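You operate a simulated robot arm through the tools that you are given. There is no shell and no other tool. Be economical: measure what you need, move in short steps, check, and stop when the job is done.

Carry out the task below with a simulated robot arm. There is one attempt and no reset: what you move stays moved.

JOB
Clear the fault: switch off the machine the desk display names, reset, set speed 4 and air 6, then start.
Fine: leave the other controls as they are.

Only the result counts: the job must be done as asked and must still hold three seconds after the hand-in. Knocking over, shifting, dropping, spilling or breaking anything else fails it.

ROBOT AND FRAMES
A 6-joint arm with a two-finger gripper on a trunk, on a base that drives. Base frame: it is fixed to the floor where the robot stands at the start and does not move with it; the origin is under the middle of the robot, x ahead of it, y to its left, z up; the surface under the hand at the start is at about z = 800. Units: mm, degrees, N and s.
With the tool pointing down near the work surface it reaches from about 480 to 820 mm from the robot's upright axis, wherever it stands. Its first joint turns from -166.0 to 166.0 degrees. Places, roughly: black air dial [700, 400, 1000]; blue ball valve [700, 200, 800]; desk body switch [500, -100, 800]; desk feed switch [500, -100, 800]; desk size dial [600, -200, 800]; desk speed dial [700, -400, 800]; front belt switch [500, -500, 800]; front welder switch [500, -400, 800]; middle belt switch [500, -300, 800]; middle welder switch [500, -200, 800]; oiler dial [700, 500, 1000]; red air valve [700, 0, 1000]; red key switch [600, -100, 800]; red stop button [600, -300, 800]. Payload 1.66 kg.
The TCP is the grasp point between the finger pads, 16 mm short of the fingertips. In the tool frame z runs along the fingers and y along their closing line. Largest opening 111 mm; the body of the gripper starts 104 mm behind the TCP.
Orientation is told as [roll, pitch, yaw] about the base's x, y, z axes, in that order, counted from this pose: with the fingers straight down and closing along the base's y, the tool's x points along the base's -x, its y along +y and its z along -z.

CONTROLS
- The arm moves only by the tool apply_moves. Its argument "motion" is a list of rows, each a list of 3 entries, a list of its own where there are three numbers: the shift along the base's x, y, z in units of 40 mm (1.0 is 40 mm), then the turn, a rotation vector about the base's x, y, z in units of 4 degrees (1.0 is 4 degrees), then the finger opening in mm, from 0 to 111. In form: [[[dx, dy, dz], [rx, ry, rz], grip], ...]. A call has 1 to 20 rows; each row shifts and turns the commanded pose from where the row before left it. A call with a number of a shift or a turn outside -1 to 1 is refused whole. Each row takes 0.2 s and may step no farther than 50 mm and 8.6 degrees from the row before; otherwise, or with a gripper value out of range, the whole call is refused. A pose out of reach is approached as far as the arm can. The call stops where the force on the tool passes 40 N (or 10 N more than at its start, if that is more) or the arm is blocked; 0.2 s more then pass. The fingers move at their own pace and stop on an object; they squeeze with about 32 N. The grip force told is the motor's: it shows also when the fingers shut on nothing. Time passes only in rows, and 0.2 s behind the last, so rows that do not move let the fingers close. The reply holds the time, the measured pose of the TCP, the force on the tool along the base axes, the opening and the grip force, in the units named above and with some noise, with the torque about the TCP (base axes, N m) and any sound that the robot's microphone picked up, and new pictures: "show" is both (left out), scene, wrist or none.
- Cameras (640 x 400 px; columns grow to the right, rows downward): "scene" is now at [66.4, 165.6, 1595.7]; the picture's right is [-0.27, -0.96, 0.00], its down [-0.56, 0.16, -0.81] and it looks along [0.78, -0.22, -0.58] (base axes); focal length 267 px, centre (320, 200). "wrist" rides on the gripper at [70, 14, -143] in the tool frame; the picture's right is [-0.19, 0.98, 0.00], its down [-0.87, -0.17, -0.47] and it looks along [-0.46, -0.09, 0.88] (tool axes); focal length 230 px, centre (320, 200). There is no depth. A picture from a camera that has moved, and an enlarged one, comes with that camera's place and axes in the base frame and with its lens.
- move_column(by): slides the trunk up (or, below 0, down) by that many mm; the arm and the scene camera ride with it, the base frame stays. It gives what a move gives, with no picture.
- roll_base(legs): drives the robot by 1 to 6 legs, each [ahead, left, turn to the left] in mm, mm and degrees, along the robot's own axes; the way and the turn of a leg run together, so that a leg with both is an arc; at most 1500 mm and 180 degrees a leg. The arm and the cameras ride along, it lands a little off, and it stops where it bumps. It gives what a move gives, and a new picture of the scene camera.
- aim_head(pan, tilt): turns the head with the scene camera to pan (to the left, within 120 degrees either way) and tilt (down, from -29 to 69), counted from straight ahead of the robot. It gives what a move gives, and a new picture of the scene camera.
- enlarge(camera, box): a new picture of the part [left, top, right, bottom] of that camera's present view, enlarged. No time passes.
- close_job(): hands the job in; it is judged then, once.

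Go step by step. Nothing tells you exact positions but the pictures and the camera data: compare them with the known pose of the tool, close in by small moves and look again before you grip or let go. The budget is 120 turns and 260 pictures, counting those below and the enlarged ones. Unless the task says otherwise, let go and move clear before handing in, and close with one line.

The tools are called after "Emit:" by a JSON object that holds its "method" and its "body". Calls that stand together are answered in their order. apply_moves: Moves the arm, as the interface text tells. Its arguments: {"type":"object","properties":{"motion":{"type":"array"},"show":{"type":"string","enum":["both","scene","wrist","none"]}},"required":["motion"]} The other tools are called the same way: move_column (by) slides the trunk up or down; roll_base (legs) drives the base; aim_head (pan, tilt) turns the head that bears the scene camera; enlarge (camera, box) takes an enlarged picture of a part of a camera's view; close_job () hands the job in.

At the start:

```text
time_s: 0.0
ee_pos: [460.7, -233.1, 1373.4]
ee_rot: [0.1, 0.0, 0.0]
ft_force: [-0.1, -0.3, 0.3]
ft_torque: [-0.03, -0.03, 0.01]
gripper_width: 111.1
gripper_force: 0.0
trunk travel left (down, up): [-175.0, 415.0]
robot x, y, heading: [0.3, 0.7, 0.0]
head pan, tilt: [-15.5, 35.5]
```

scene: 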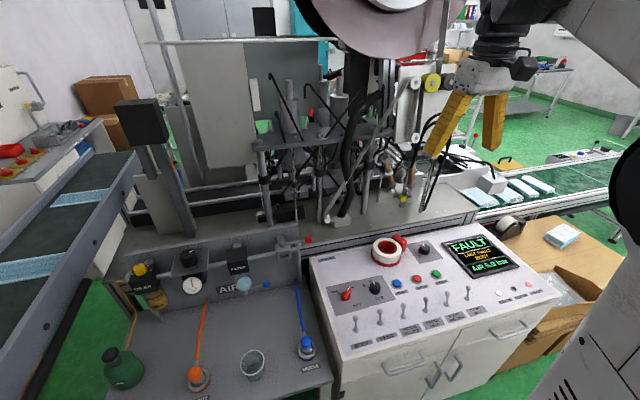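
wrist: 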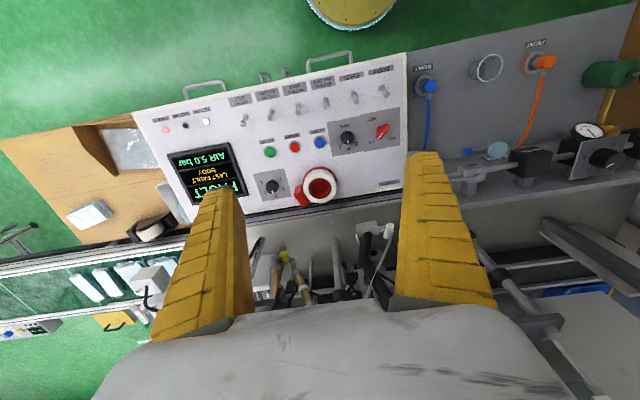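

I see a desk panel with a display, toggle switches, buttons and dials. I'll enlarge the display and the panels to read the labels.

Emit:
{"method": "enlarge", "body": {"camera": "scene", "box": [430, 220, 530, 290]}}

Emit:
{"method": "enlarge", "body": {"camera": "wrist", "box": [220, 50, 410, 210]}}

Emit:
{"method": "enlarge", "body": {"camera": "scene", "box": [320, 230, 500, 350]}}

Emit:
{"method": "enlarge", "body": {"camera": "scene", "box": [100, 230, 330, 390]}}

```text
5.71 times, centred on (480, 255) of scene
camera zoom: at [66.4, 165.6, 1595.7], right [-0.27, -0.96, 0.0], down [-0.56, 0.16, -0.81], along [0.78, -0.22, -0.58], focal length 1526 px, centre (-594, -114)
```

zoom: 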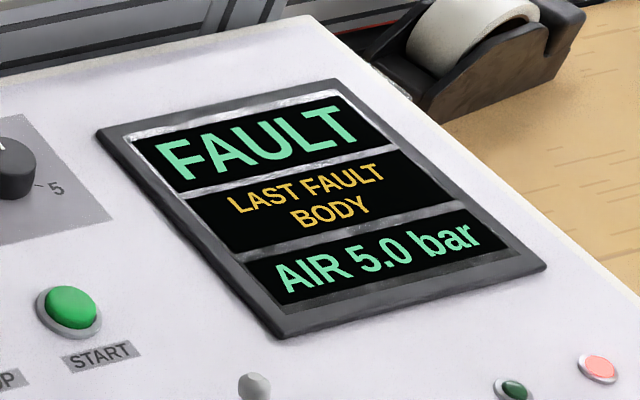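

```text
2.50 times, centred on (315, 130) of wrist
camera zoom: at [390.6, -219.4, 1517.1], right [0.19, 0.98, 0.0], down [0.87, -0.17, 0.47], along [0.46, -0.09, -0.88], focal length 575 px, centre (332, 375)
```

zoom: 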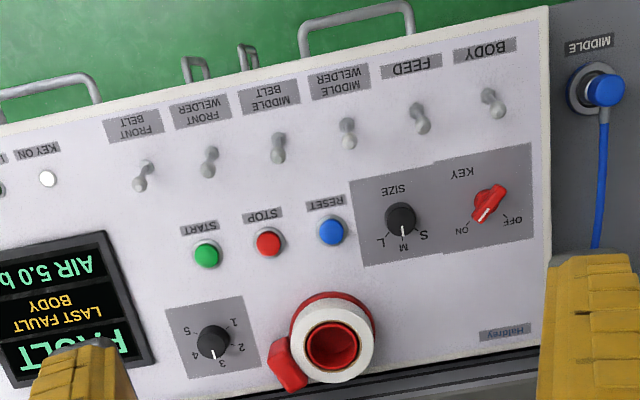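

```text
3.33 times, centred on (410, 290) of scene
camera zoom: at [66.4, 165.6, 1595.7], right [-0.27, -0.96, 0.0], down [-0.56, 0.16, -0.81], along [0.78, -0.22, -0.58], focal length 890 px, centre (20, -100)
```

zoom: 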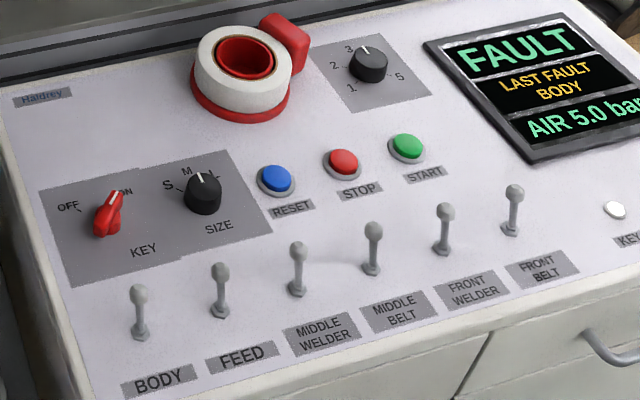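

```text
2.50 times, centred on (215, 310) of scene
camera zoom: at [66.4, 165.6, 1595.7], right [-0.27, -0.96, 0.0], down [-0.56, 0.16, -0.81], along [0.78, -0.22, -0.58], focal length 668 px, centre (582, -75)
```

zoom: 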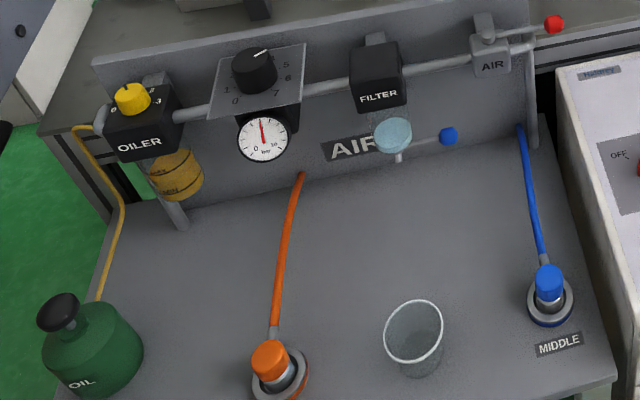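

The last fault is BODY. I need to know the lever positions and the indicators, so I'll enlarge further.

Emit:
{"method": "enlarge", "body": {"camera": "wrist", "box": [330, 60, 402, 105]}}

Emit:
{"method": "enlarge", "body": {"camera": "scene", "box": [470, 260, 560, 316]}}

Emit:
{"method": "enlarge", "body": {"camera": "scene", "box": [330, 265, 410, 350]}}

Emit:
{"method": "enlarge", "body": {"camera": "scene", "box": [160, 235, 240, 300]}}

```text
8.89 times, centred on (366, 82) of wrist
camera zoom: at [390.6, -219.4, 1517.1], right [0.19, 0.98, 0.0], down [0.87, -0.17, 0.47], along [0.46, -0.09, -0.88], focal length 2045 px, centre (-89, 1244)
```

zoom: 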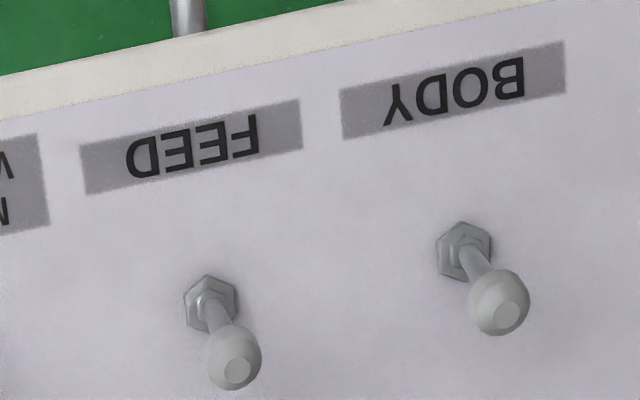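

```text
7.11 times, centred on (515, 288) of scene
camera zoom: at [66.4, 165.6, 1595.7], right [-0.27, -0.96, 0.0], down [-0.56, 0.16, -0.81], along [0.78, -0.22, -0.58], focal length 1899 px, centre (-1067, -426)
```

zoom: 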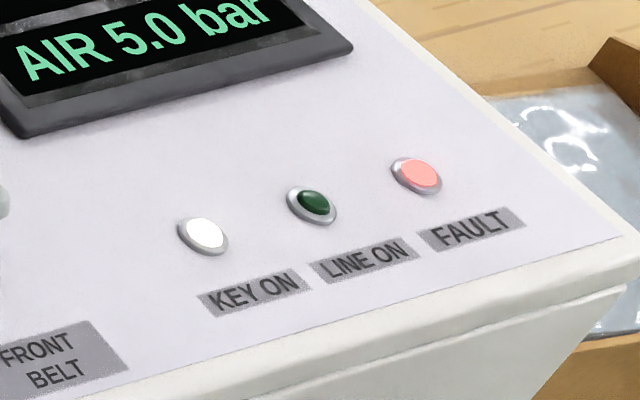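

```text
4.71 times, centred on (370, 308) of scene
camera zoom: at [66.4, 165.6, 1595.7], right [-0.27, -0.96, 0.0], down [-0.56, 0.16, -0.81], along [0.78, -0.22, -0.58], focal length 1257 px, centre (85, -306)
```

zoom: 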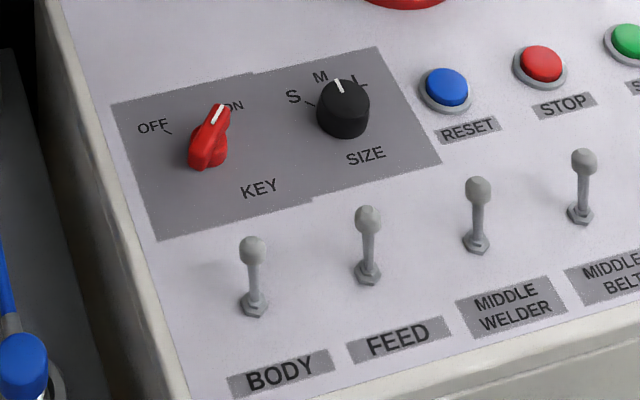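

```text
6.15 times, centred on (200, 268) of scene
camera zoom: at [66.4, 165.6, 1595.7], right [-0.27, -0.96, 0.0], down [-0.56, 0.16, -0.81], along [0.78, -0.22, -0.58], focal length 1643 px, centre (1058, -215)
```

zoom: 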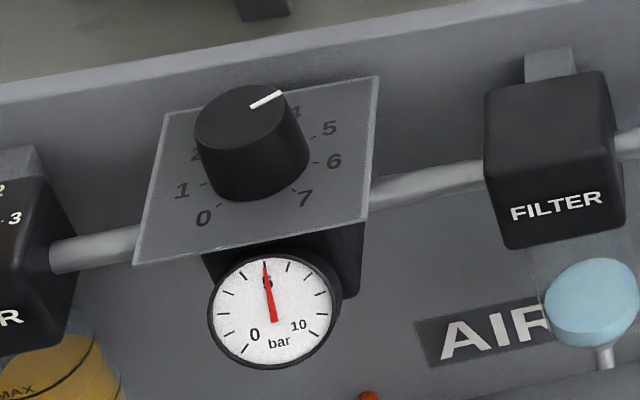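

The body lever's nut is near (447,-55,809) and its ball near (460,-55,850). It leans away from the operator, as do the others. I'll lower the arm for a closer look at the desk.

Emit:
{"method": "apply_moves", "body": {"motion": [[[0, 0, -1], [0, 0, 0], 0], [[0, 0, -1], [0, 0, 0], 0], [[0, 0, -1], [0, 0, 0], 0], [[0, 0, -1], [0, 0, 0], 0], [[0.5, 0, -1], [0, 0, 0], 0], [[0.5, 0, -1], [0, 0, 0], 0], [[0, 0, -1], [0, 0, 0], 0], [[0, 0, -1], [0, 0, 0], 0], [[0, 0, -1], [0, 0, 0], 0]]}}

```text
time_s: 2.0
ee_pos: [502.1, -232.3, 1011.5]
ee_rot: [-0.1, -0.1, 0.0]
ft_force: [-0.5, -0.3, -1.0]
ft_torque: [0.0, 0.03, -0.03]
gripper_width: 0.1
gripper_force: 28.6
trunk travel left (down, up): [-175.0, 415.0]
robot x, y, heading: [-3.1, 3.4, -0.2]
head pan, tilt: [-15.5, 35.5]
camera scene: at [67.0, 165.4, 1595.7], right [-0.27, -0.96, 0.0], down [-0.56, 0.16, -0.81], along [0.78, -0.22, -0.58], focal length 267 px, centre (320, 200)
camera wrist: at [432.7, -218.9, 1156.3], right [0.19, 0.98, 0.0], down [0.87, -0.17, 0.47], along [0.46, -0.09, -0.88], focal length 230 px, centre (320, 200)
```

scene: 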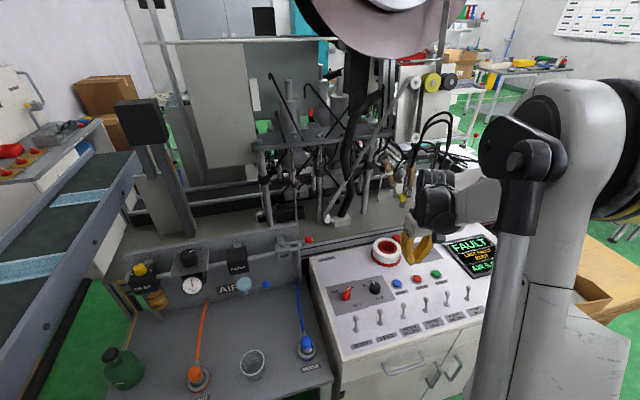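
wrist: 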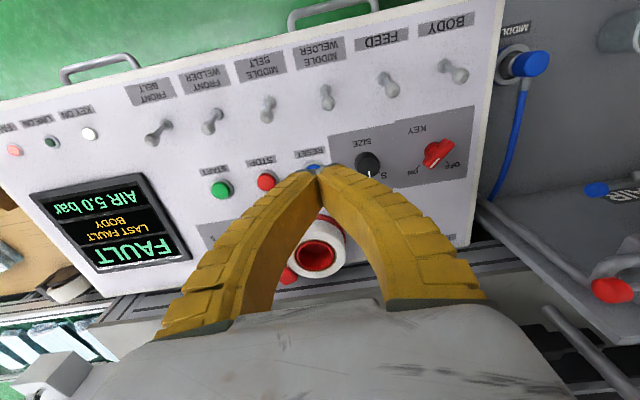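

The desk is flat at about z 808. I'll bring the closed fingers behind the body lever, at around (500,-56), and stop above it to check.

Emit:
{"method": "apply_moves", "body": {"motion": [[[0, 1, 0], [0, 0, 0], 0], [[0, 1, 0], [0, 0, 0], 0], [[0, 1, -0.5], [0, 0, 0], 0], [[0, 1, -1], [0, 0, 0], 0], [[0, 0.4, -1], [0, 0, 0], 0], [[0, 0, -0.5], [0, 0, 0], 0]]}}

```text
refused: row 4 steps farther than a row can; nothing moved
```

Emit:
{"method": "apply_moves", "body": {"motion": [[[0, 1, 0], [0, 0, 0], 0], [[0, 1, 0], [0, 0, 0], 0], [[0, 1, -0.5], [0, 0, 0], 0], [[0, 1, -0.5], [0, 0, 0], 0], [[0, 0.4, -1], [0, 0, 0], 0], [[0, 0, -1], [0, 0, 0], 0]]}}

```text
time_s: 3.4
ee_pos: [501.7, -56.9, 892.2]
ee_rot: [-0.1, 0.0, 0.1]
ft_force: [-0.2, -0.3, -0.4]
ft_torque: [0.04, -0.01, -0.01]
gripper_width: 0.1
gripper_force: 28.8
trunk travel left (down, up): [-175.0, 415.0]
robot x, y, heading: [-2.6, -0.2, -0.0]
head pan, tilt: [-15.5, 35.5]
camera scene: at [67.1, 165.4, 1595.7], right [-0.27, -0.96, 0.0], down [-0.56, 0.16, -0.81], along [0.78, -0.22, -0.58], focal length 267 px, centre (320, 200)
camera wrist: at [431.6, -42.5, 1036.3], right [0.19, 0.98, 0.0], down [0.87, -0.17, 0.47], along [0.46, -0.09, -0.88], focal length 230 px, centre (320, 200)
```

scene: 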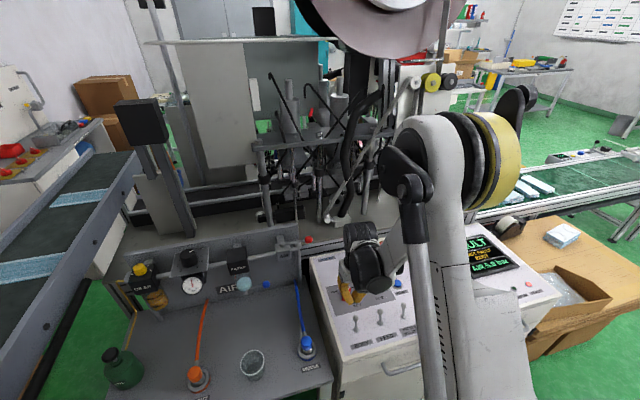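
wrist: 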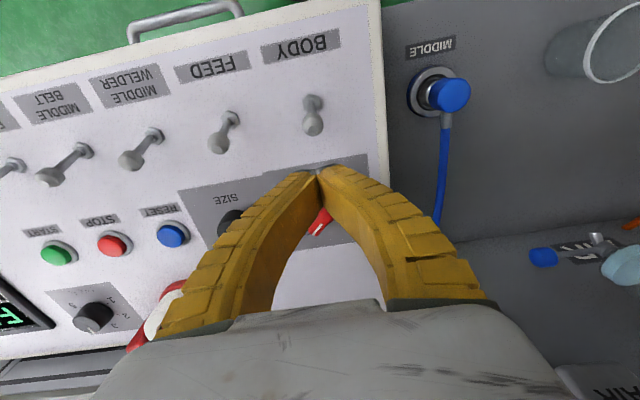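

Ball confirmed near (462,-54,850). I'll lower the fingers behind it, then push toward the operator.

Emit:
{"method": "apply_moves", "body": {"motion": [[[0, 0, -0.6], [0, 0, 0], 0], [[0, 0.05, -0.6], [0, 0, 0], 0], [[-0.25, 0, 0], [0, 0, 0], 0], [[-0.25, 0, 0], [0, 0, 0], 0], [[-0.25, 0, 0], [0, 0, 0], 0], [[-0.2, 0, 0], [0, 0, 0], 0]], "show": "wrist"}}

```text
time_s: 4.8
ee_pos: [471.4, -54.9, 854.7]
ee_rot: [0.0, 0.2, 0.0]
ft_force: [0.1, 0.5, 0.0]
ft_torque: [0.0, 0.01, -0.03]
gripper_width: 0.0
gripper_force: 28.5
out of reach, approached as far as the arm can: row 5, 6
trunk travel left (down, up): [-175.0, 415.0]
robot x, y, heading: [-0.4, -0.8, -0.1]
head pan, tilt: [-15.5, 35.5]
camera wrist: at [401.8, -42.5, 998.5], right [0.19, 0.98, 0.0], down [0.87, -0.17, 0.47], along [0.46, -0.09, -0.88], focal length 230 px, centre (320, 200)
```

wrist: 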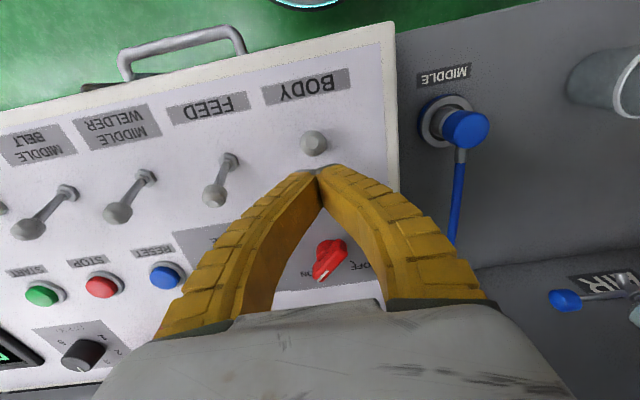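

The ball now sits over its nut, so the lever has flipped toward the operator. I'll lift and move above the reset button at about (560,-247).

Emit:
{"method": "apply_moves", "body": {"motion": [[[0.2, 0, 0.6], [0, 0, 0], 0], [[0.2, 0, 1], [0, 0, 0], 0], [[0.5, -0.8, 0], [0, 0, 0], 0], [[0.5, -1, 0], [0, 0, 0], 0], [[0.5, -1, 0], [0, 0, 0], 0], [[0.4, -1, 0], [0, 0, 0], 0], [[0, -1, 0], [0, 0, 0], 0], [[0, 0, 0], [0, 0, 0], 0]]}}

```text
time_s: 6.6
ee_pos: [562.3, -250.5, 919.7]
ee_rot: [0.0, 0.1, -0.1]
ft_force: [-0.9, 0.2, 0.0]
ft_torque: [-0.04, -0.01, 0.01]
gripper_width: 0.2
gripper_force: 28.6
trunk travel left (down, up): [-175.0, 415.0]
robot x, y, heading: [1.4, -1.3, 0.2]
head pan, tilt: [-15.5, 35.5]
camera scene: at [66.3, 165.6, 1595.7], right [-0.27, -0.96, 0.0], down [-0.56, 0.16, -0.81], along [0.78, -0.22, -0.58], focal length 267 px, centre (320, 200)
camera wrist: at [493.1, -235.3, 1063.4], right [0.19, 0.98, 0.0], down [0.87, -0.17, 0.47], along [0.46, -0.09, -0.88], focal length 230 px, centre (320, 200)
```

scene: 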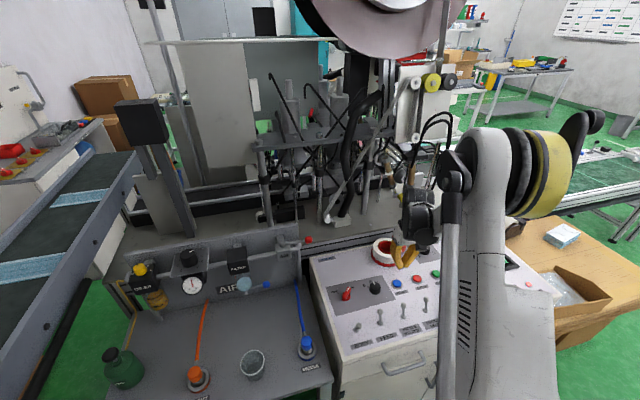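
wrist: 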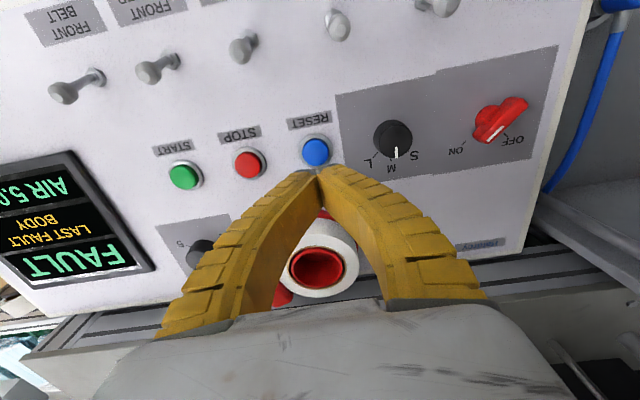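

Reset is right under the fingers at about (562,-251). I'll press down gently.

Emit:
{"method": "apply_moves", "body": {"motion": [[[0, 0, -1], [0, 0, 0], 0], [[0, 0, -0.8], [0, 0, 0], 0], [[0, 0, -0.1], [0, 0, 0], 0], [[0, 0, -0.1], [0, 0, 0], 0], [[0, 0, -0.1], [0, 0, 0], 0]], "show": "wrist"}}

```text
time_s: 7.8
ee_pos: [563.3, -248.7, 833.3]
ee_rot: [0.1, 0.0, 0.1]
ft_force: [-0.1, 0.5, -0.5]
ft_torque: [-0.02, 0.01, -0.03]
gripper_width: 0.1
gripper_force: 28.6
trunk travel left (down, up): [-175.0, 415.0]
robot x, y, heading: [0.2, 0.8, 0.1]
head pan, tilt: [-15.5, 35.5]
camera wrist: at [493.8, -235.1, 977.7], right [0.19, 0.98, 0.0], down [0.87, -0.17, 0.47], along [0.46, -0.09, -0.88], focal length 230 px, centre (320, 200)
```

wrist: 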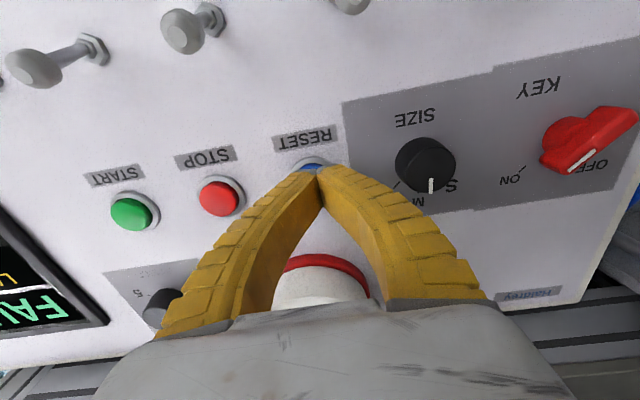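

Not touching yet. I'll continue in 3 mm steps.

Emit:
{"method": "apply_moves", "body": {"motion": [[[0, -0.03, -0.08], [0, 0, 0], 0], [[0, 0, -0.08], [0, 0, 0], 0], [[0, 0, -0.08], [0, 0, 0], 0]], "show": "wrist"}}

```text
time_s: 8.6
ee_pos: [564.2, -249.0, 823.9]
ee_rot: [0.0, 0.0, 0.0]
ft_force: [0.9, 0.3, 1.6]
ft_torque: [-0.07, 0.02, -0.01]
gripper_width: 6.1
gripper_force: 28.8
trunk travel left (down, up): [-175.0, 415.0]
robot x, y, heading: [0.3, -0.0, 0.0]
head pan, tilt: [-15.5, 35.5]
camera wrist: at [493.7, -235.9, 968.2], right [0.19, 0.98, 0.0], down [0.87, -0.17, 0.47], along [0.46, -0.09, -0.88], focal length 230 px, centre (320, 200)
```

wrist: 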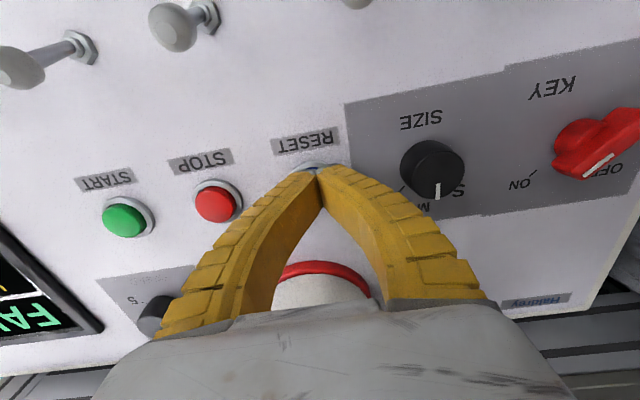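

The fingers were spread 6 mm by the button and the force is low, so it may be pressed. I'll lift and look at the lamps and display.

Emit:
{"method": "apply_moves", "body": {"motion": [[[0, 0, 1], [0, 0, 0], 0], [[0, 0, 1], [0, 0, 0], 0], [[0, 0, 0.5], [0, 0, 0], 0]]}}

```text
time_s: 9.4
ee_pos: [565.0, -249.2, 925.9]
ee_rot: [0.0, 0.0, 0.0]
ft_force: [0.2, -0.6, -0.1]
ft_torque: [0.0, 0.02, 0.01]
gripper_width: 0.0
gripper_force: 28.8
trunk travel left (down, up): [-175.0, 415.0]
robot x, y, heading: [4.1, 3.3, 0.1]
head pan, tilt: [-15.5, 35.5]
camera scene: at [66.2, 165.6, 1595.7], right [-0.27, -0.96, 0.0], down [-0.56, 0.16, -0.81], along [0.78, -0.22, -0.58], focal length 267 px, centre (320, 200)
camera wrist: at [494.1, -236.2, 1070.2], right [0.19, 0.98, 0.0], down [0.87, -0.17, 0.47], along [0.46, -0.09, -0.88], focal length 230 px, centre (320, 200)
```

scene: 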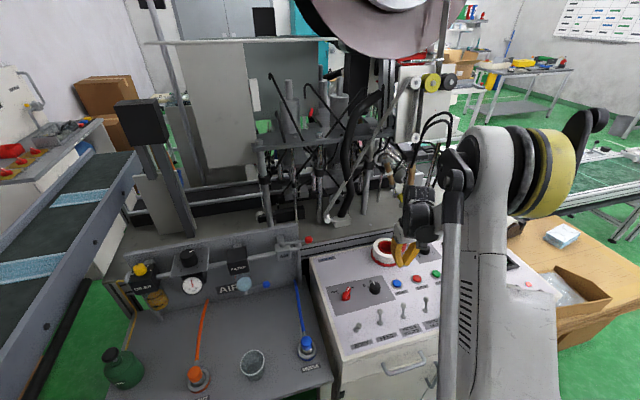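
wrist: 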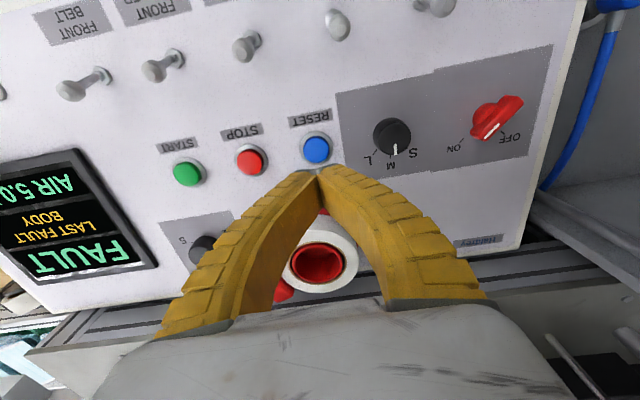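

The display still says FAULT. I'll check the lever and the button in close-up.

Emit:
{"method": "enlarge", "body": {"camera": "scene", "box": [320, 260, 450, 350]}}

Emit:
{"method": "enlarge", "body": {"camera": "wrist", "box": [230, 100, 350, 180]}}

```text
4.44 times, centred on (385, 305) of scene
camera zoom: at [66.2, 165.6, 1595.7], right [-0.27, -0.96, 0.0], down [-0.56, 0.16, -0.81], along [0.78, -0.22, -0.58], focal length 1187 px, centre (31, -267)
```

zoom: 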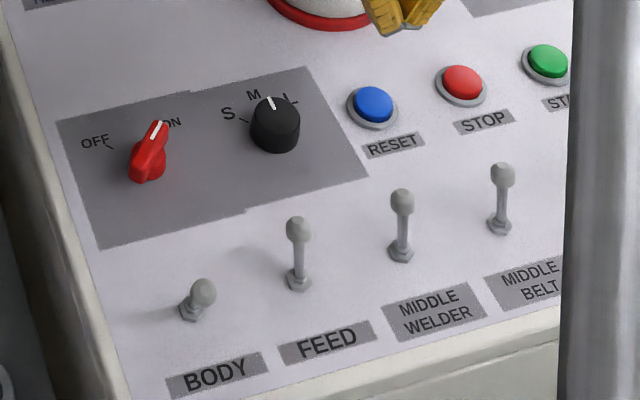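

```text
5.00 times, centred on (290, 140) of wrist
camera zoom: at [494.1, -236.2, 1070.2], right [0.19, 0.98, 0.0], down [0.87, -0.17, 0.47], along [0.46, -0.09, -0.88], focal length 1150 px, centre (470, 500)
```

zoom: 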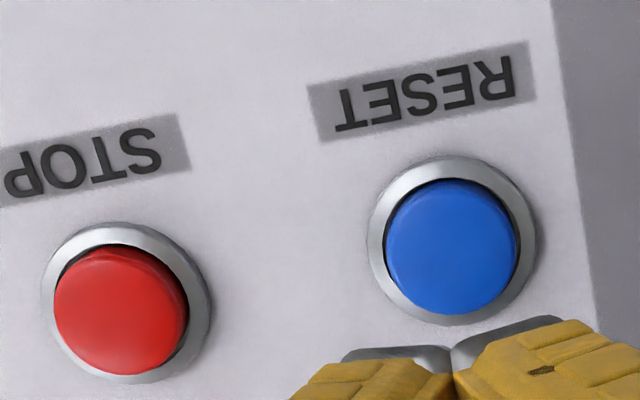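

The body lever is off, but reset is not pressed through. Its centre is about (563,-254), so I'll press again centred and a bit deeper.

Emit:
{"method": "apply_moves", "body": {"motion": [[[0, -0.12, -1], [0, 0, 0], 0], [[0, 0, -1], [0, 0, 0], 0], [[0, 0, -0.35], [0, 0, 0], 0], [[0, 0, -0.08], [0, 0, 0], 0], [[0, 0, -0.08], [0, 0, 0], 0]], "show": "wrist"}}

Emit:
{"method": "enlarge", "body": {"camera": "wrist", "box": [270, 120, 370, 190]}}

```text
time_s: 10.6
ee_pos: [563.8, -254.4, 825.3]
ee_rot: [0.0, 0.0, 0.0]
ft_force: [-0.3, 0.1, 0.8]
ft_torque: [-0.01, -0.01, 0.01]
gripper_width: 6.2
gripper_force: 28.4
trunk travel left (down, up): [-175.0, 415.0]
robot x, y, heading: [0.4, 1.6, 0.0]
head pan, tilt: [-15.5, 35.5]
camera wrist: at [494.3, -241.0, 968.8], right [0.19, 0.98, 0.0], down [0.87, -0.17, 0.47], along [0.46, -0.09, -0.88], focal length 230 px, centre (320, 200)
```

wrist: 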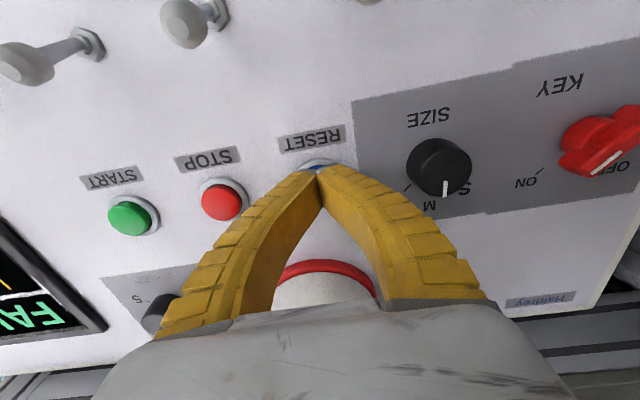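

```text
5.71 times, centred on (320, 155) of wrist
camera zoom: at [494.3, -241.0, 968.8], right [0.19, 0.98, 0.0], down [0.87, -0.17, 0.47], along [0.46, -0.09, -0.88], focal length 1315 px, centre (320, 457)
```

zoom: 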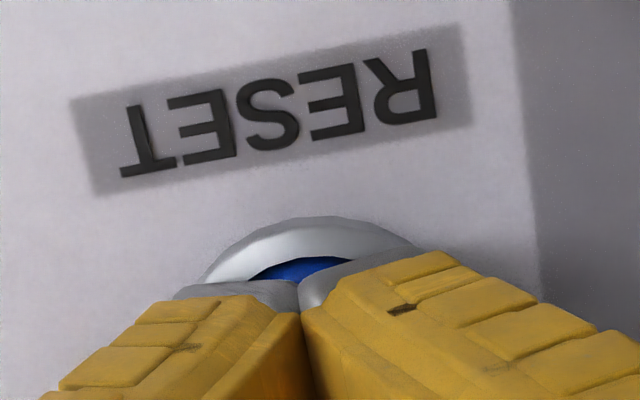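

The tips sit on the button. I'll push deeper.

Emit:
{"method": "apply_moves", "body": {"motion": [[[0, 0, -0.08], [0, 0, 0], 0], [[0, 0, -0.08], [0, 0, 0], 0], [[0, 0, -0.08], [0, 0, 0], 0], [[0, 0, 0], [0, 0, 0], 0]], "show": "wrist"}}

```text
time_s: 11.6
ee_pos: [563.9, -253.8, 815.9]
ee_rot: [0.1, -0.1, -0.1]
ft_force: [3.7, -0.2, 17.1]
ft_torque: [0.02, -0.06, -0.02]
gripper_width: 5.9
gripper_force: 29.1
trunk travel left (down, up): [-175.0, 415.0]
robot x, y, heading: [2.1, 1.3, -0.4]
head pan, tilt: [-15.5, 35.5]
heard: click
camera wrist: at [493.8, -240.3, 959.5], right [0.19, 0.98, 0.0], down [0.87, -0.17, 0.47], along [0.46, -0.09, -0.88], focal length 230 px, centre (320, 200)
```

wrist: 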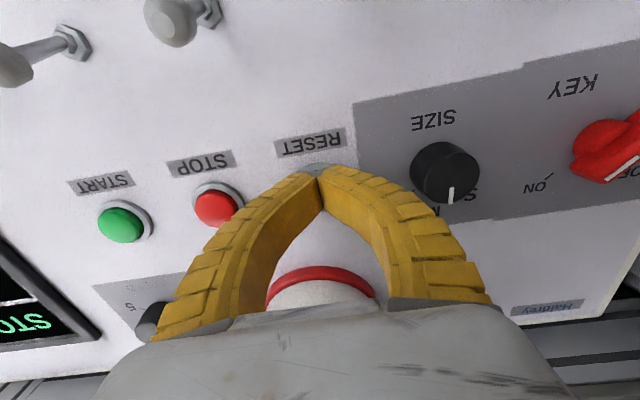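

The click came and the display changed to "STO...". I'll lift and go over the speed dial for a look.

Emit:
{"method": "apply_moves", "body": {"motion": [[[0, 0, 1], [0, 0, 0], 0], [[0, 0, 1], [0, 0, 0], 0], [[0, 0, 1], [0, 0, 0], 0], [[0, 0, 1], [0, 0, 0], 0], [[0.2, -1, 0], [0, 0, 0], 70], [[0.2, -1, 0], [0, 0, 0], 70], [[0.2, -1, 0], [0, 0, 0], 70], [[0.2, -1, 0], [0, 0, 0], 70]]}}

```text
time_s: 13.4
ee_pos: [594.6, -418.1, 973.9]
ee_rot: [0.1, 0.0, 0.0]
ft_force: [-0.9, -0.8, 0.3]
ft_torque: [0.05, 0.04, 0.0]
gripper_width: 71.5
gripper_force: 1.2
trunk travel left (down, up): [-175.0, 415.0]
robot x, y, heading: [0.2, -0.6, 0.1]
head pan, tilt: [-15.5, 35.5]
camera scene: at [66.7, 164.7, 1595.8], right [-0.27, -0.96, 0.0], down [-0.56, 0.16, -0.81], along [0.78, -0.22, -0.58], focal length 267 px, centre (320, 200)
camera wrist: at [525.8, -405.2, 1118.0], right [0.19, 0.98, 0.0], down [0.87, -0.17, 0.47], along [0.46, -0.09, -0.88], focal length 230 px, centre (320, 200)
```

scene: 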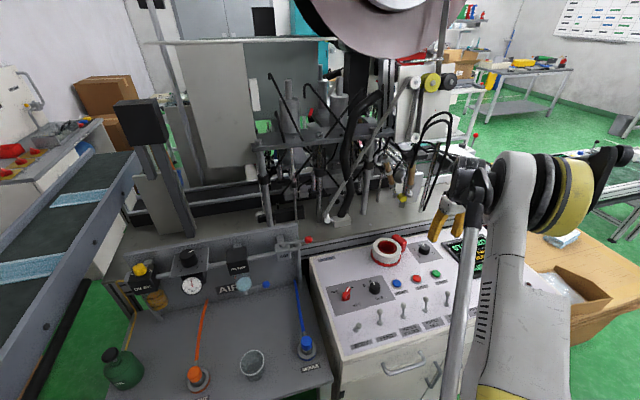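
wrist: 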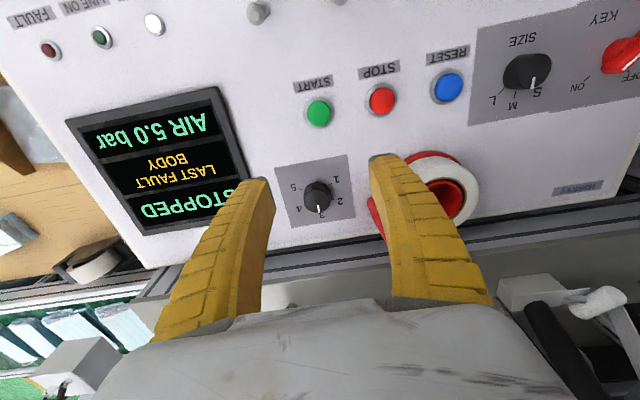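

The display reads STOPPED and the fault lamp is out. I'll take a close look at the speed dial.

Emit:
{"method": "enlarge", "body": {"camera": "wrist", "box": [265, 140, 385, 240]}}

Emit:
{"method": "enlarge", "body": {"camera": "scene", "box": [360, 220, 480, 295]}}

```text
4.00 times, centred on (325, 190) of wrist
camera zoom: at [525.8, -405.2, 1118.0], right [0.19, 0.98, 0.0], down [0.87, -0.17, 0.47], along [0.46, -0.09, -0.88], focal length 920 px, centre (300, 240)
```

zoom: 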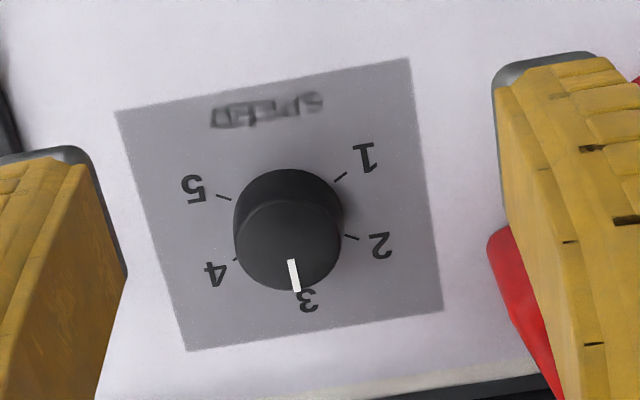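

```text
5.33 times, centred on (420, 258) of scene
camera zoom: at [66.7, 164.7, 1595.8], right [-0.27, -0.96, 0.0], down [-0.56, 0.16, -0.81], along [0.78, -0.22, -0.58], focal length 1424 px, centre (-213, -107)
```

zoom: 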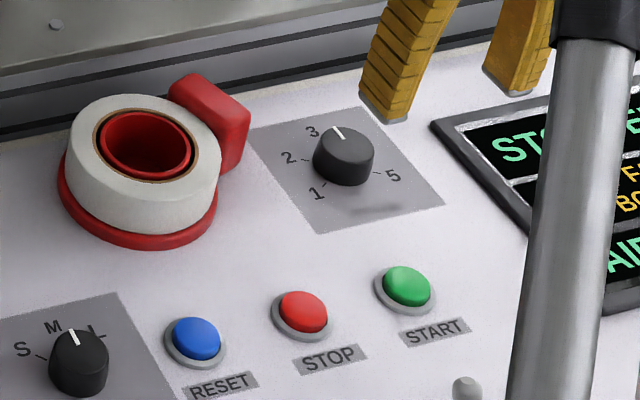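

The speed dial's centre is about (678,-440), with ticks 60° apart clockwise from above. I'll pre-turn the tool +30° and move above it.

Emit:
{"method": "apply_moves", "body": {"motion": [[[0.25, -0.07, -0.2], [0, 0, 1], 64], [[0.25, -0.07, -0.2], [0, 0, 1], 64], [[0.25, -0.07, -0.2], [0, 0, 1], 64], [[0.25, -0.07, -0.2], [0, 0, 1], 64], [[0.25, -0.07, -0.2], [0, 0, 1], 64], [[0.25, -0.07, -0.2], [0, 0, 1], 64], [[0.25, -0.07, -0.2], [0, 0, 1], 64], [[0.3, -0.06, -0.2], [0, 0, 0.5], 64]]}}

```text
time_s: 15.2
ee_pos: [678.8, -436.7, 910.5]
ee_rot: [0.0, 0.0, 30.1]
ft_force: [-0.2, 0.2, -0.4]
ft_torque: [0.01, 0.01, 0.01]
gripper_width: 66.0
gripper_force: 1.4
trunk travel left (down, up): [-175.0, 415.0]
robot x, y, heading: [2.8, -1.8, 0.1]
head pan, tilt: [-15.5, 35.5]
camera scene: at [66.7, 165.5, 1595.7], right [-0.27, -0.96, 0.0], down [-0.56, 0.16, -0.81], along [0.78, -0.22, -0.58], focal length 267 px, centre (320, 200)
camera wrist: at [611.0, -459.6, 1053.6], right [-0.33, 0.94, 0.0], down [0.83, 0.29, 0.47], along [0.45, 0.15, -0.88], focal length 230 px, centre (320, 200)
```

scene: 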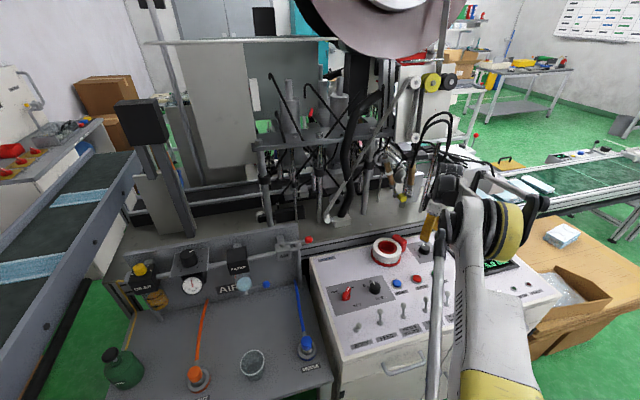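
wrist: 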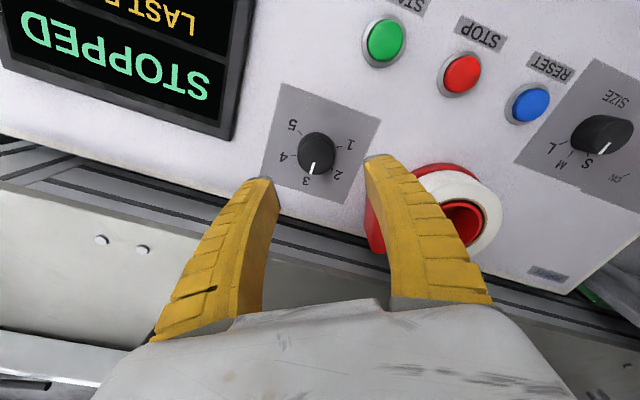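

I'll refine the dial's centre with an enlargement.

Emit:
{"method": "enlarge", "body": {"camera": "wrist", "box": [256, 80, 384, 210]}}

```text
3.08 times, centred on (320, 145) of wrist
camera zoom: at [611.0, -459.6, 1053.6], right [-0.33, 0.94, 0.0], down [0.83, 0.29, 0.47], along [0.45, 0.15, -0.88], focal length 708 px, centre (320, 369)
```

zoom: 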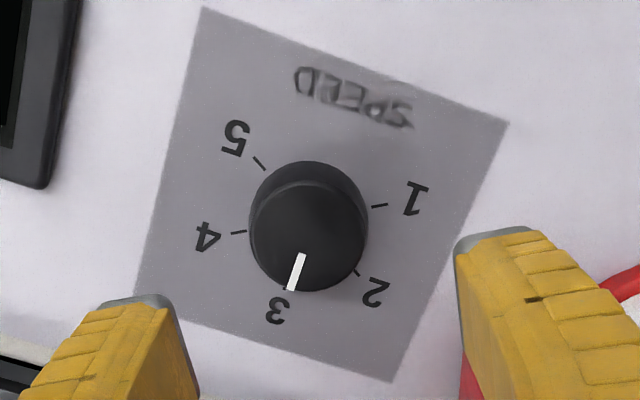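

The centre is (680.5,-441). I'll lower around the knob and check before closing.

Emit:
{"method": "apply_moves", "body": {"motion": [[[0.05, -0.1, -1], [0, 0, 0], 64], [[0, 0, -0.7], [0, 0, 0], 64], [[0, 0, -0.3], [0, 0, 0], 64]], "show": "wrist"}}

```text
time_s: 16.0
ee_pos: [680.4, -440.1, 830.2]
ee_rot: [0.0, 0.0, 30.0]
ft_force: [-0.1, 0.3, 0.6]
ft_torque: [0.04, -0.01, 0.0]
gripper_width: 65.7
gripper_force: 0.9
trunk travel left (down, up): [-175.0, 415.0]
robot x, y, heading: [-0.5, -0.2, -0.0]
head pan, tilt: [-15.5, 35.5]
camera wrist: at [613.2, -462.9, 973.4], right [-0.33, 0.95, 0.0], down [0.83, 0.29, 0.47], along [0.45, 0.15, -0.88], focal length 230 px, centre (320, 200)
```

wrist: 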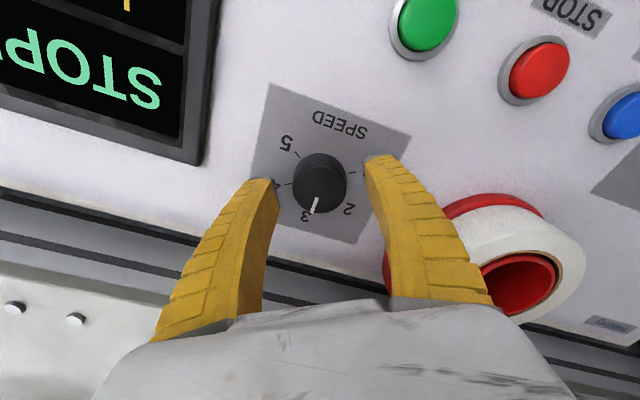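

The knob is centred between the fingers. I'll close on it.

Emit:
{"method": "apply_moves", "body": {"motion": [[[0, 0, 0], [0, 0, 0], 34], [[0, 0, 0], [0, 0, 0], 34]], "show": "wrist"}}

```text
time_s: 16.6
ee_pos: [679.9, -438.9, 828.9]
ee_rot: [0.0, 0.0, 30.0]
ft_force: [1.5, -1.0, 0.0]
ft_torque: [0.05, -0.02, 0.01]
gripper_width: 37.8
gripper_force: 2.3
trunk travel left (down, up): [-175.0, 415.0]
robot x, y, heading: [1.7, 2.5, 0.1]
head pan, tilt: [-15.5, 35.5]
camera wrist: at [613.3, -463.0, 973.5], right [-0.33, 0.95, 0.0], down [0.83, 0.29, 0.47], along [0.45, 0.15, -0.88], focal length 230 px, centre (320, 200)
```

wrist: 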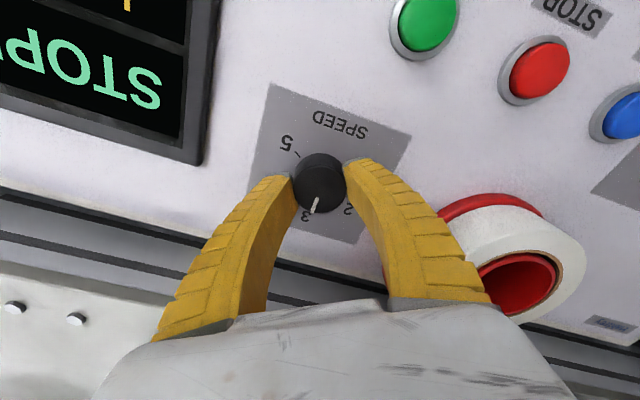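

It's gripped. I'll turn 60° clockwise as seen from above, in two halves.

Emit:
{"method": "apply_moves", "body": {"motion": [[[0, 0, 0], [0, 0, 0], 20], [[0, 0, 0], [0, 0, -1], 20], [[0, 0, 0], [0, 0, -1], 20], [[0, 0, 0], [0, 0, -1], 20], [[0, 0, 0], [0, 0, -1], 20], [[0, 0, 0], [0, 0, -1], 20], [[0, 0, 0], [0, 0, -1], 20], [[0, 0, 0], [0, 0, -1], 20], [[0, 0, 0], [0, 0, -1], 20]], "show": "wrist"}}

```text
time_s: 18.6
ee_pos: [680.2, -440.3, 830.9]
ee_rot: [0.1, 0.0, -2.2]
ft_force: [2.4, 3.3, -6.9]
ft_torque: [-0.14, -0.52, -0.03]
gripper_width: 33.6
gripper_force: 33.4
trunk travel left (down, up): [-175.0, 415.0]
robot x, y, heading: [1.7, 2.3, -0.1]
head pan, tilt: [-15.5, 35.5]
camera wrist: at [611.4, -423.8, 974.5], right [0.23, 0.97, 0.0], down [0.86, -0.2, 0.47], along [0.46, -0.11, -0.88], focal length 230 px, centre (320, 200)
```

wrist: 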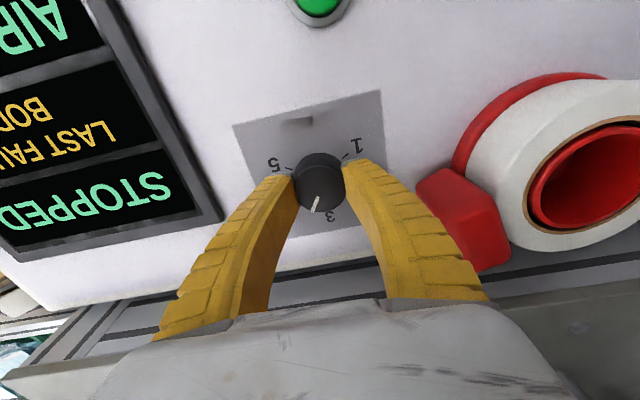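

The knob turns with the tool. I'll do the remaining 28°.

Emit:
{"method": "apply_moves", "body": {"motion": [[[0, 0, 0], [0, 0, -1], 20], [[0, 0, 0], [0, 0, -1], 20], [[0, 0, 0], [0, 0, -1], 20], [[0, 0, 0], [0, 0, -1], 20], [[0, 0, 0], [0, 0, -1], 20], [[0, 0, 0], [0, 0, -1], 20], [[0, 0, 0], [0, 0, -1], 20], [[0, 0, 0], [0, 0, 0], 20]], "show": "wrist"}}

Emit:
{"method": "enlarge", "body": {"camera": "wrist", "box": [240, 80, 400, 240]}}

```text
time_s: 20.4
ee_pos: [680.5, -439.4, 831.8]
ee_rot: [0.0, 0.1, -30.1]
ft_force: [5.2, 3.8, -0.6]
ft_torque: [-0.1, -0.12, -0.02]
gripper_width: 32.2
gripper_force: 34.0
trunk travel left (down, up): [-175.0, 415.0]
robot x, y, heading: [-0.2, -4.0, -0.1]
head pan, tilt: [-15.5, 35.5]
camera wrist: at [627.1, -392.8, 974.8], right [0.66, 0.75, 0.0], down [0.67, -0.58, 0.47], along [0.36, -0.31, -0.88], focal length 230 px, centre (320, 200)
```

wrist: 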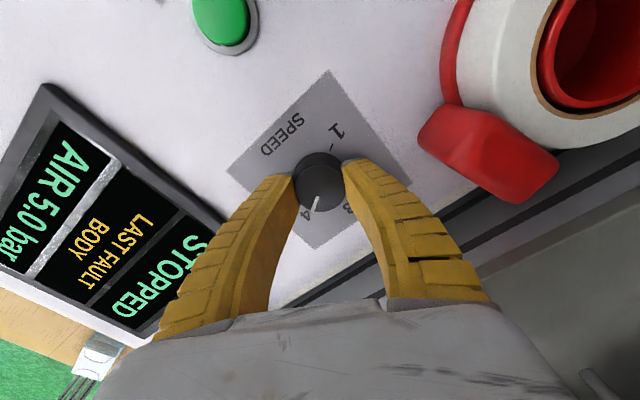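

```text
2.50 times, centred on (320, 160) of wrist
camera zoom: at [627.1, -392.8, 974.8], right [0.66, 0.75, 0.0], down [0.67, -0.58, 0.47], along [0.36, -0.31, -0.88], focal length 575 px, centre (320, 300)
```

zoom: 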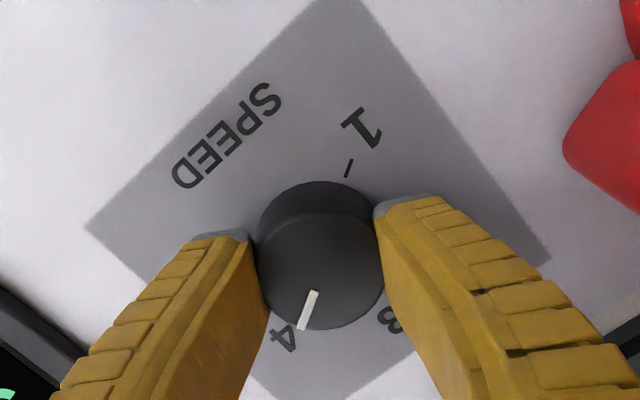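

The pointer lines up with 4. I'll release, lift and check.

Emit:
{"method": "apply_moves", "body": {"motion": [[[0, 0, 0], [0, 0, 0], 64], [[0, 0, 0], [0, 0, 0], 64], [[0, 0, 1], [0, 0, 0], 64], [[0, 0, 1], [0, 0, 0], 64], [[-0.5, 0.3, 1], [0, 0, 0.5], 64], [[-0.5, 0.3, 0.5], [0, 0, 1], 64]], "show": "wrist"}}

Emit:
{"method": "enlarge", "body": {"camera": "wrist", "box": [240, 80, 400, 240]}}

```text
time_s: 21.8
ee_pos: [640.5, -416.1, 972.5]
ee_rot: [0.1, -0.1, -24.0]
ft_force: [-0.4, -0.8, 0.2]
ft_torque: [-0.02, -0.02, -0.01]
gripper_width: 65.9
gripper_force: 1.4
trunk travel left (down, up): [-175.0, 415.0]
robot x, y, heading: [0.5, -2.5, -0.1]
head pan, tilt: [-15.5, 35.5]
camera wrist: at [582.3, -374.5, 1116.1], right [0.57, 0.82, 0.0], down [0.72, -0.5, 0.47], along [0.39, -0.27, -0.88], focal length 230 px, centre (320, 200)
```

wrist: 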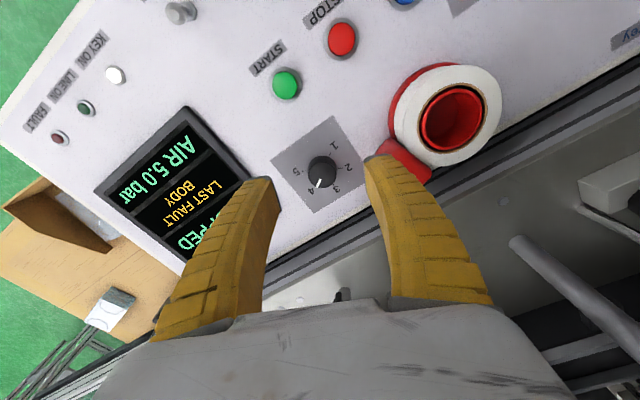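

```text
2.50 times, centred on (320, 160) of wrist
camera zoom: at [582.3, -374.5, 1116.1], right [0.57, 0.82, 0.0], down [0.72, -0.5, 0.47], along [0.39, -0.27, -0.88], focal length 575 px, centre (320, 300)
```

zoom: 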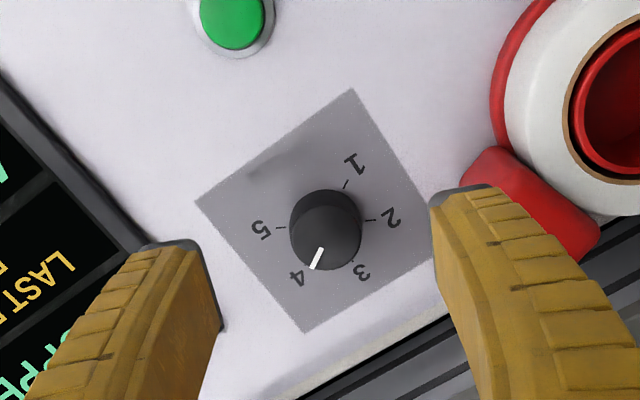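

Speed is on 4. Now I'll raise the arm and swing left to the air panel to look at the black dial.

Emit:
{"method": "apply_moves", "body": {"motion": [[[-0.6, 0.2, 1], [0, 0, 1], 64], [[-0.6, 0.2, 1], [0, 0, 1], 64], [[-0.6, 0.2, 1], [0, 0, 1], 64], [[-0.6, 0.2, 1], [0, 0, 1], 64], [[-0.6, 1, 0], [0, 0, 1], 64], [[0, 1, 0], [0, 0, 1], 64], [[0, 1, 0], [0, 0, 0], 64], [[0, 1, 0], [0, 0, 0], 64], [[0, 1, 0], [0, 0, 0], 64], [[0, 1, 0], [0, 0, 0], 64], [[0, 1, 0], [0, 0, 0], 64], [[0, 1, 0], [0, 0, 0], 64], [[0, 1, 0], [0, 0, 0], 64], [[0, 1, 0], [0, 0, 0], 64], [[0, 1, 0], [0, 0, 0], 64], [[0, 1, 0], [0, 0, 0], 64], [[0, 1, 0], [0, 0, 0], 64], [[0, 1, 0], [0, 0, 0], 64], [[0, 1, 0], [0, 0, 0], 64], [[0, 1, 0], [0, 0, 0], 64]]}}

```text
time_s: 26.0
ee_pos: [520.8, 255.2, 1131.8]
ee_rot: [0.0, 0.0, 0.0]
ft_force: [-0.4, 0.0, 0.4]
ft_torque: [-0.02, 0.02, 0.03]
gripper_width: 66.1
gripper_force: 1.2
trunk travel left (down, up): [-175.0, 415.0]
robot x, y, heading: [1.4, -1.1, -0.0]
head pan, tilt: [-15.5, 35.5]
camera scene: at [66.6, 166.4, 1595.6], right [-0.27, -0.96, 0.0], down [-0.56, 0.15, -0.81], along [0.78, -0.22, -0.58], focal length 267 px, centre (320, 200)
camera wrist: at [450.6, 268.6, 1275.2], right [0.19, 0.98, 0.0], down [0.87, -0.17, 0.47], along [0.46, -0.09, -0.88], focal length 230 px, centre (320, 200)
```

scene: 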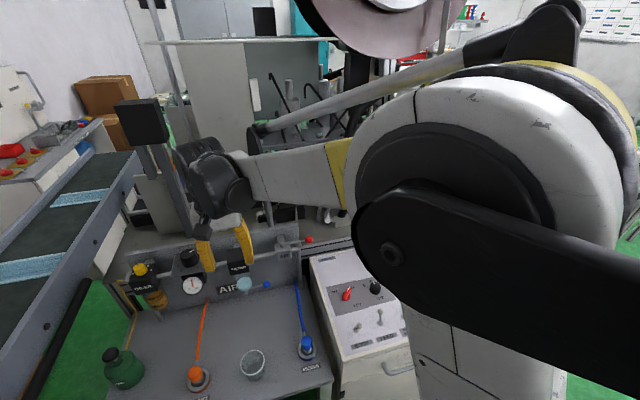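
wrist: 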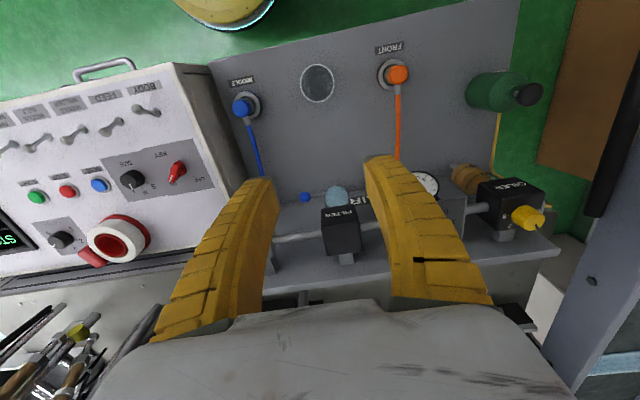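

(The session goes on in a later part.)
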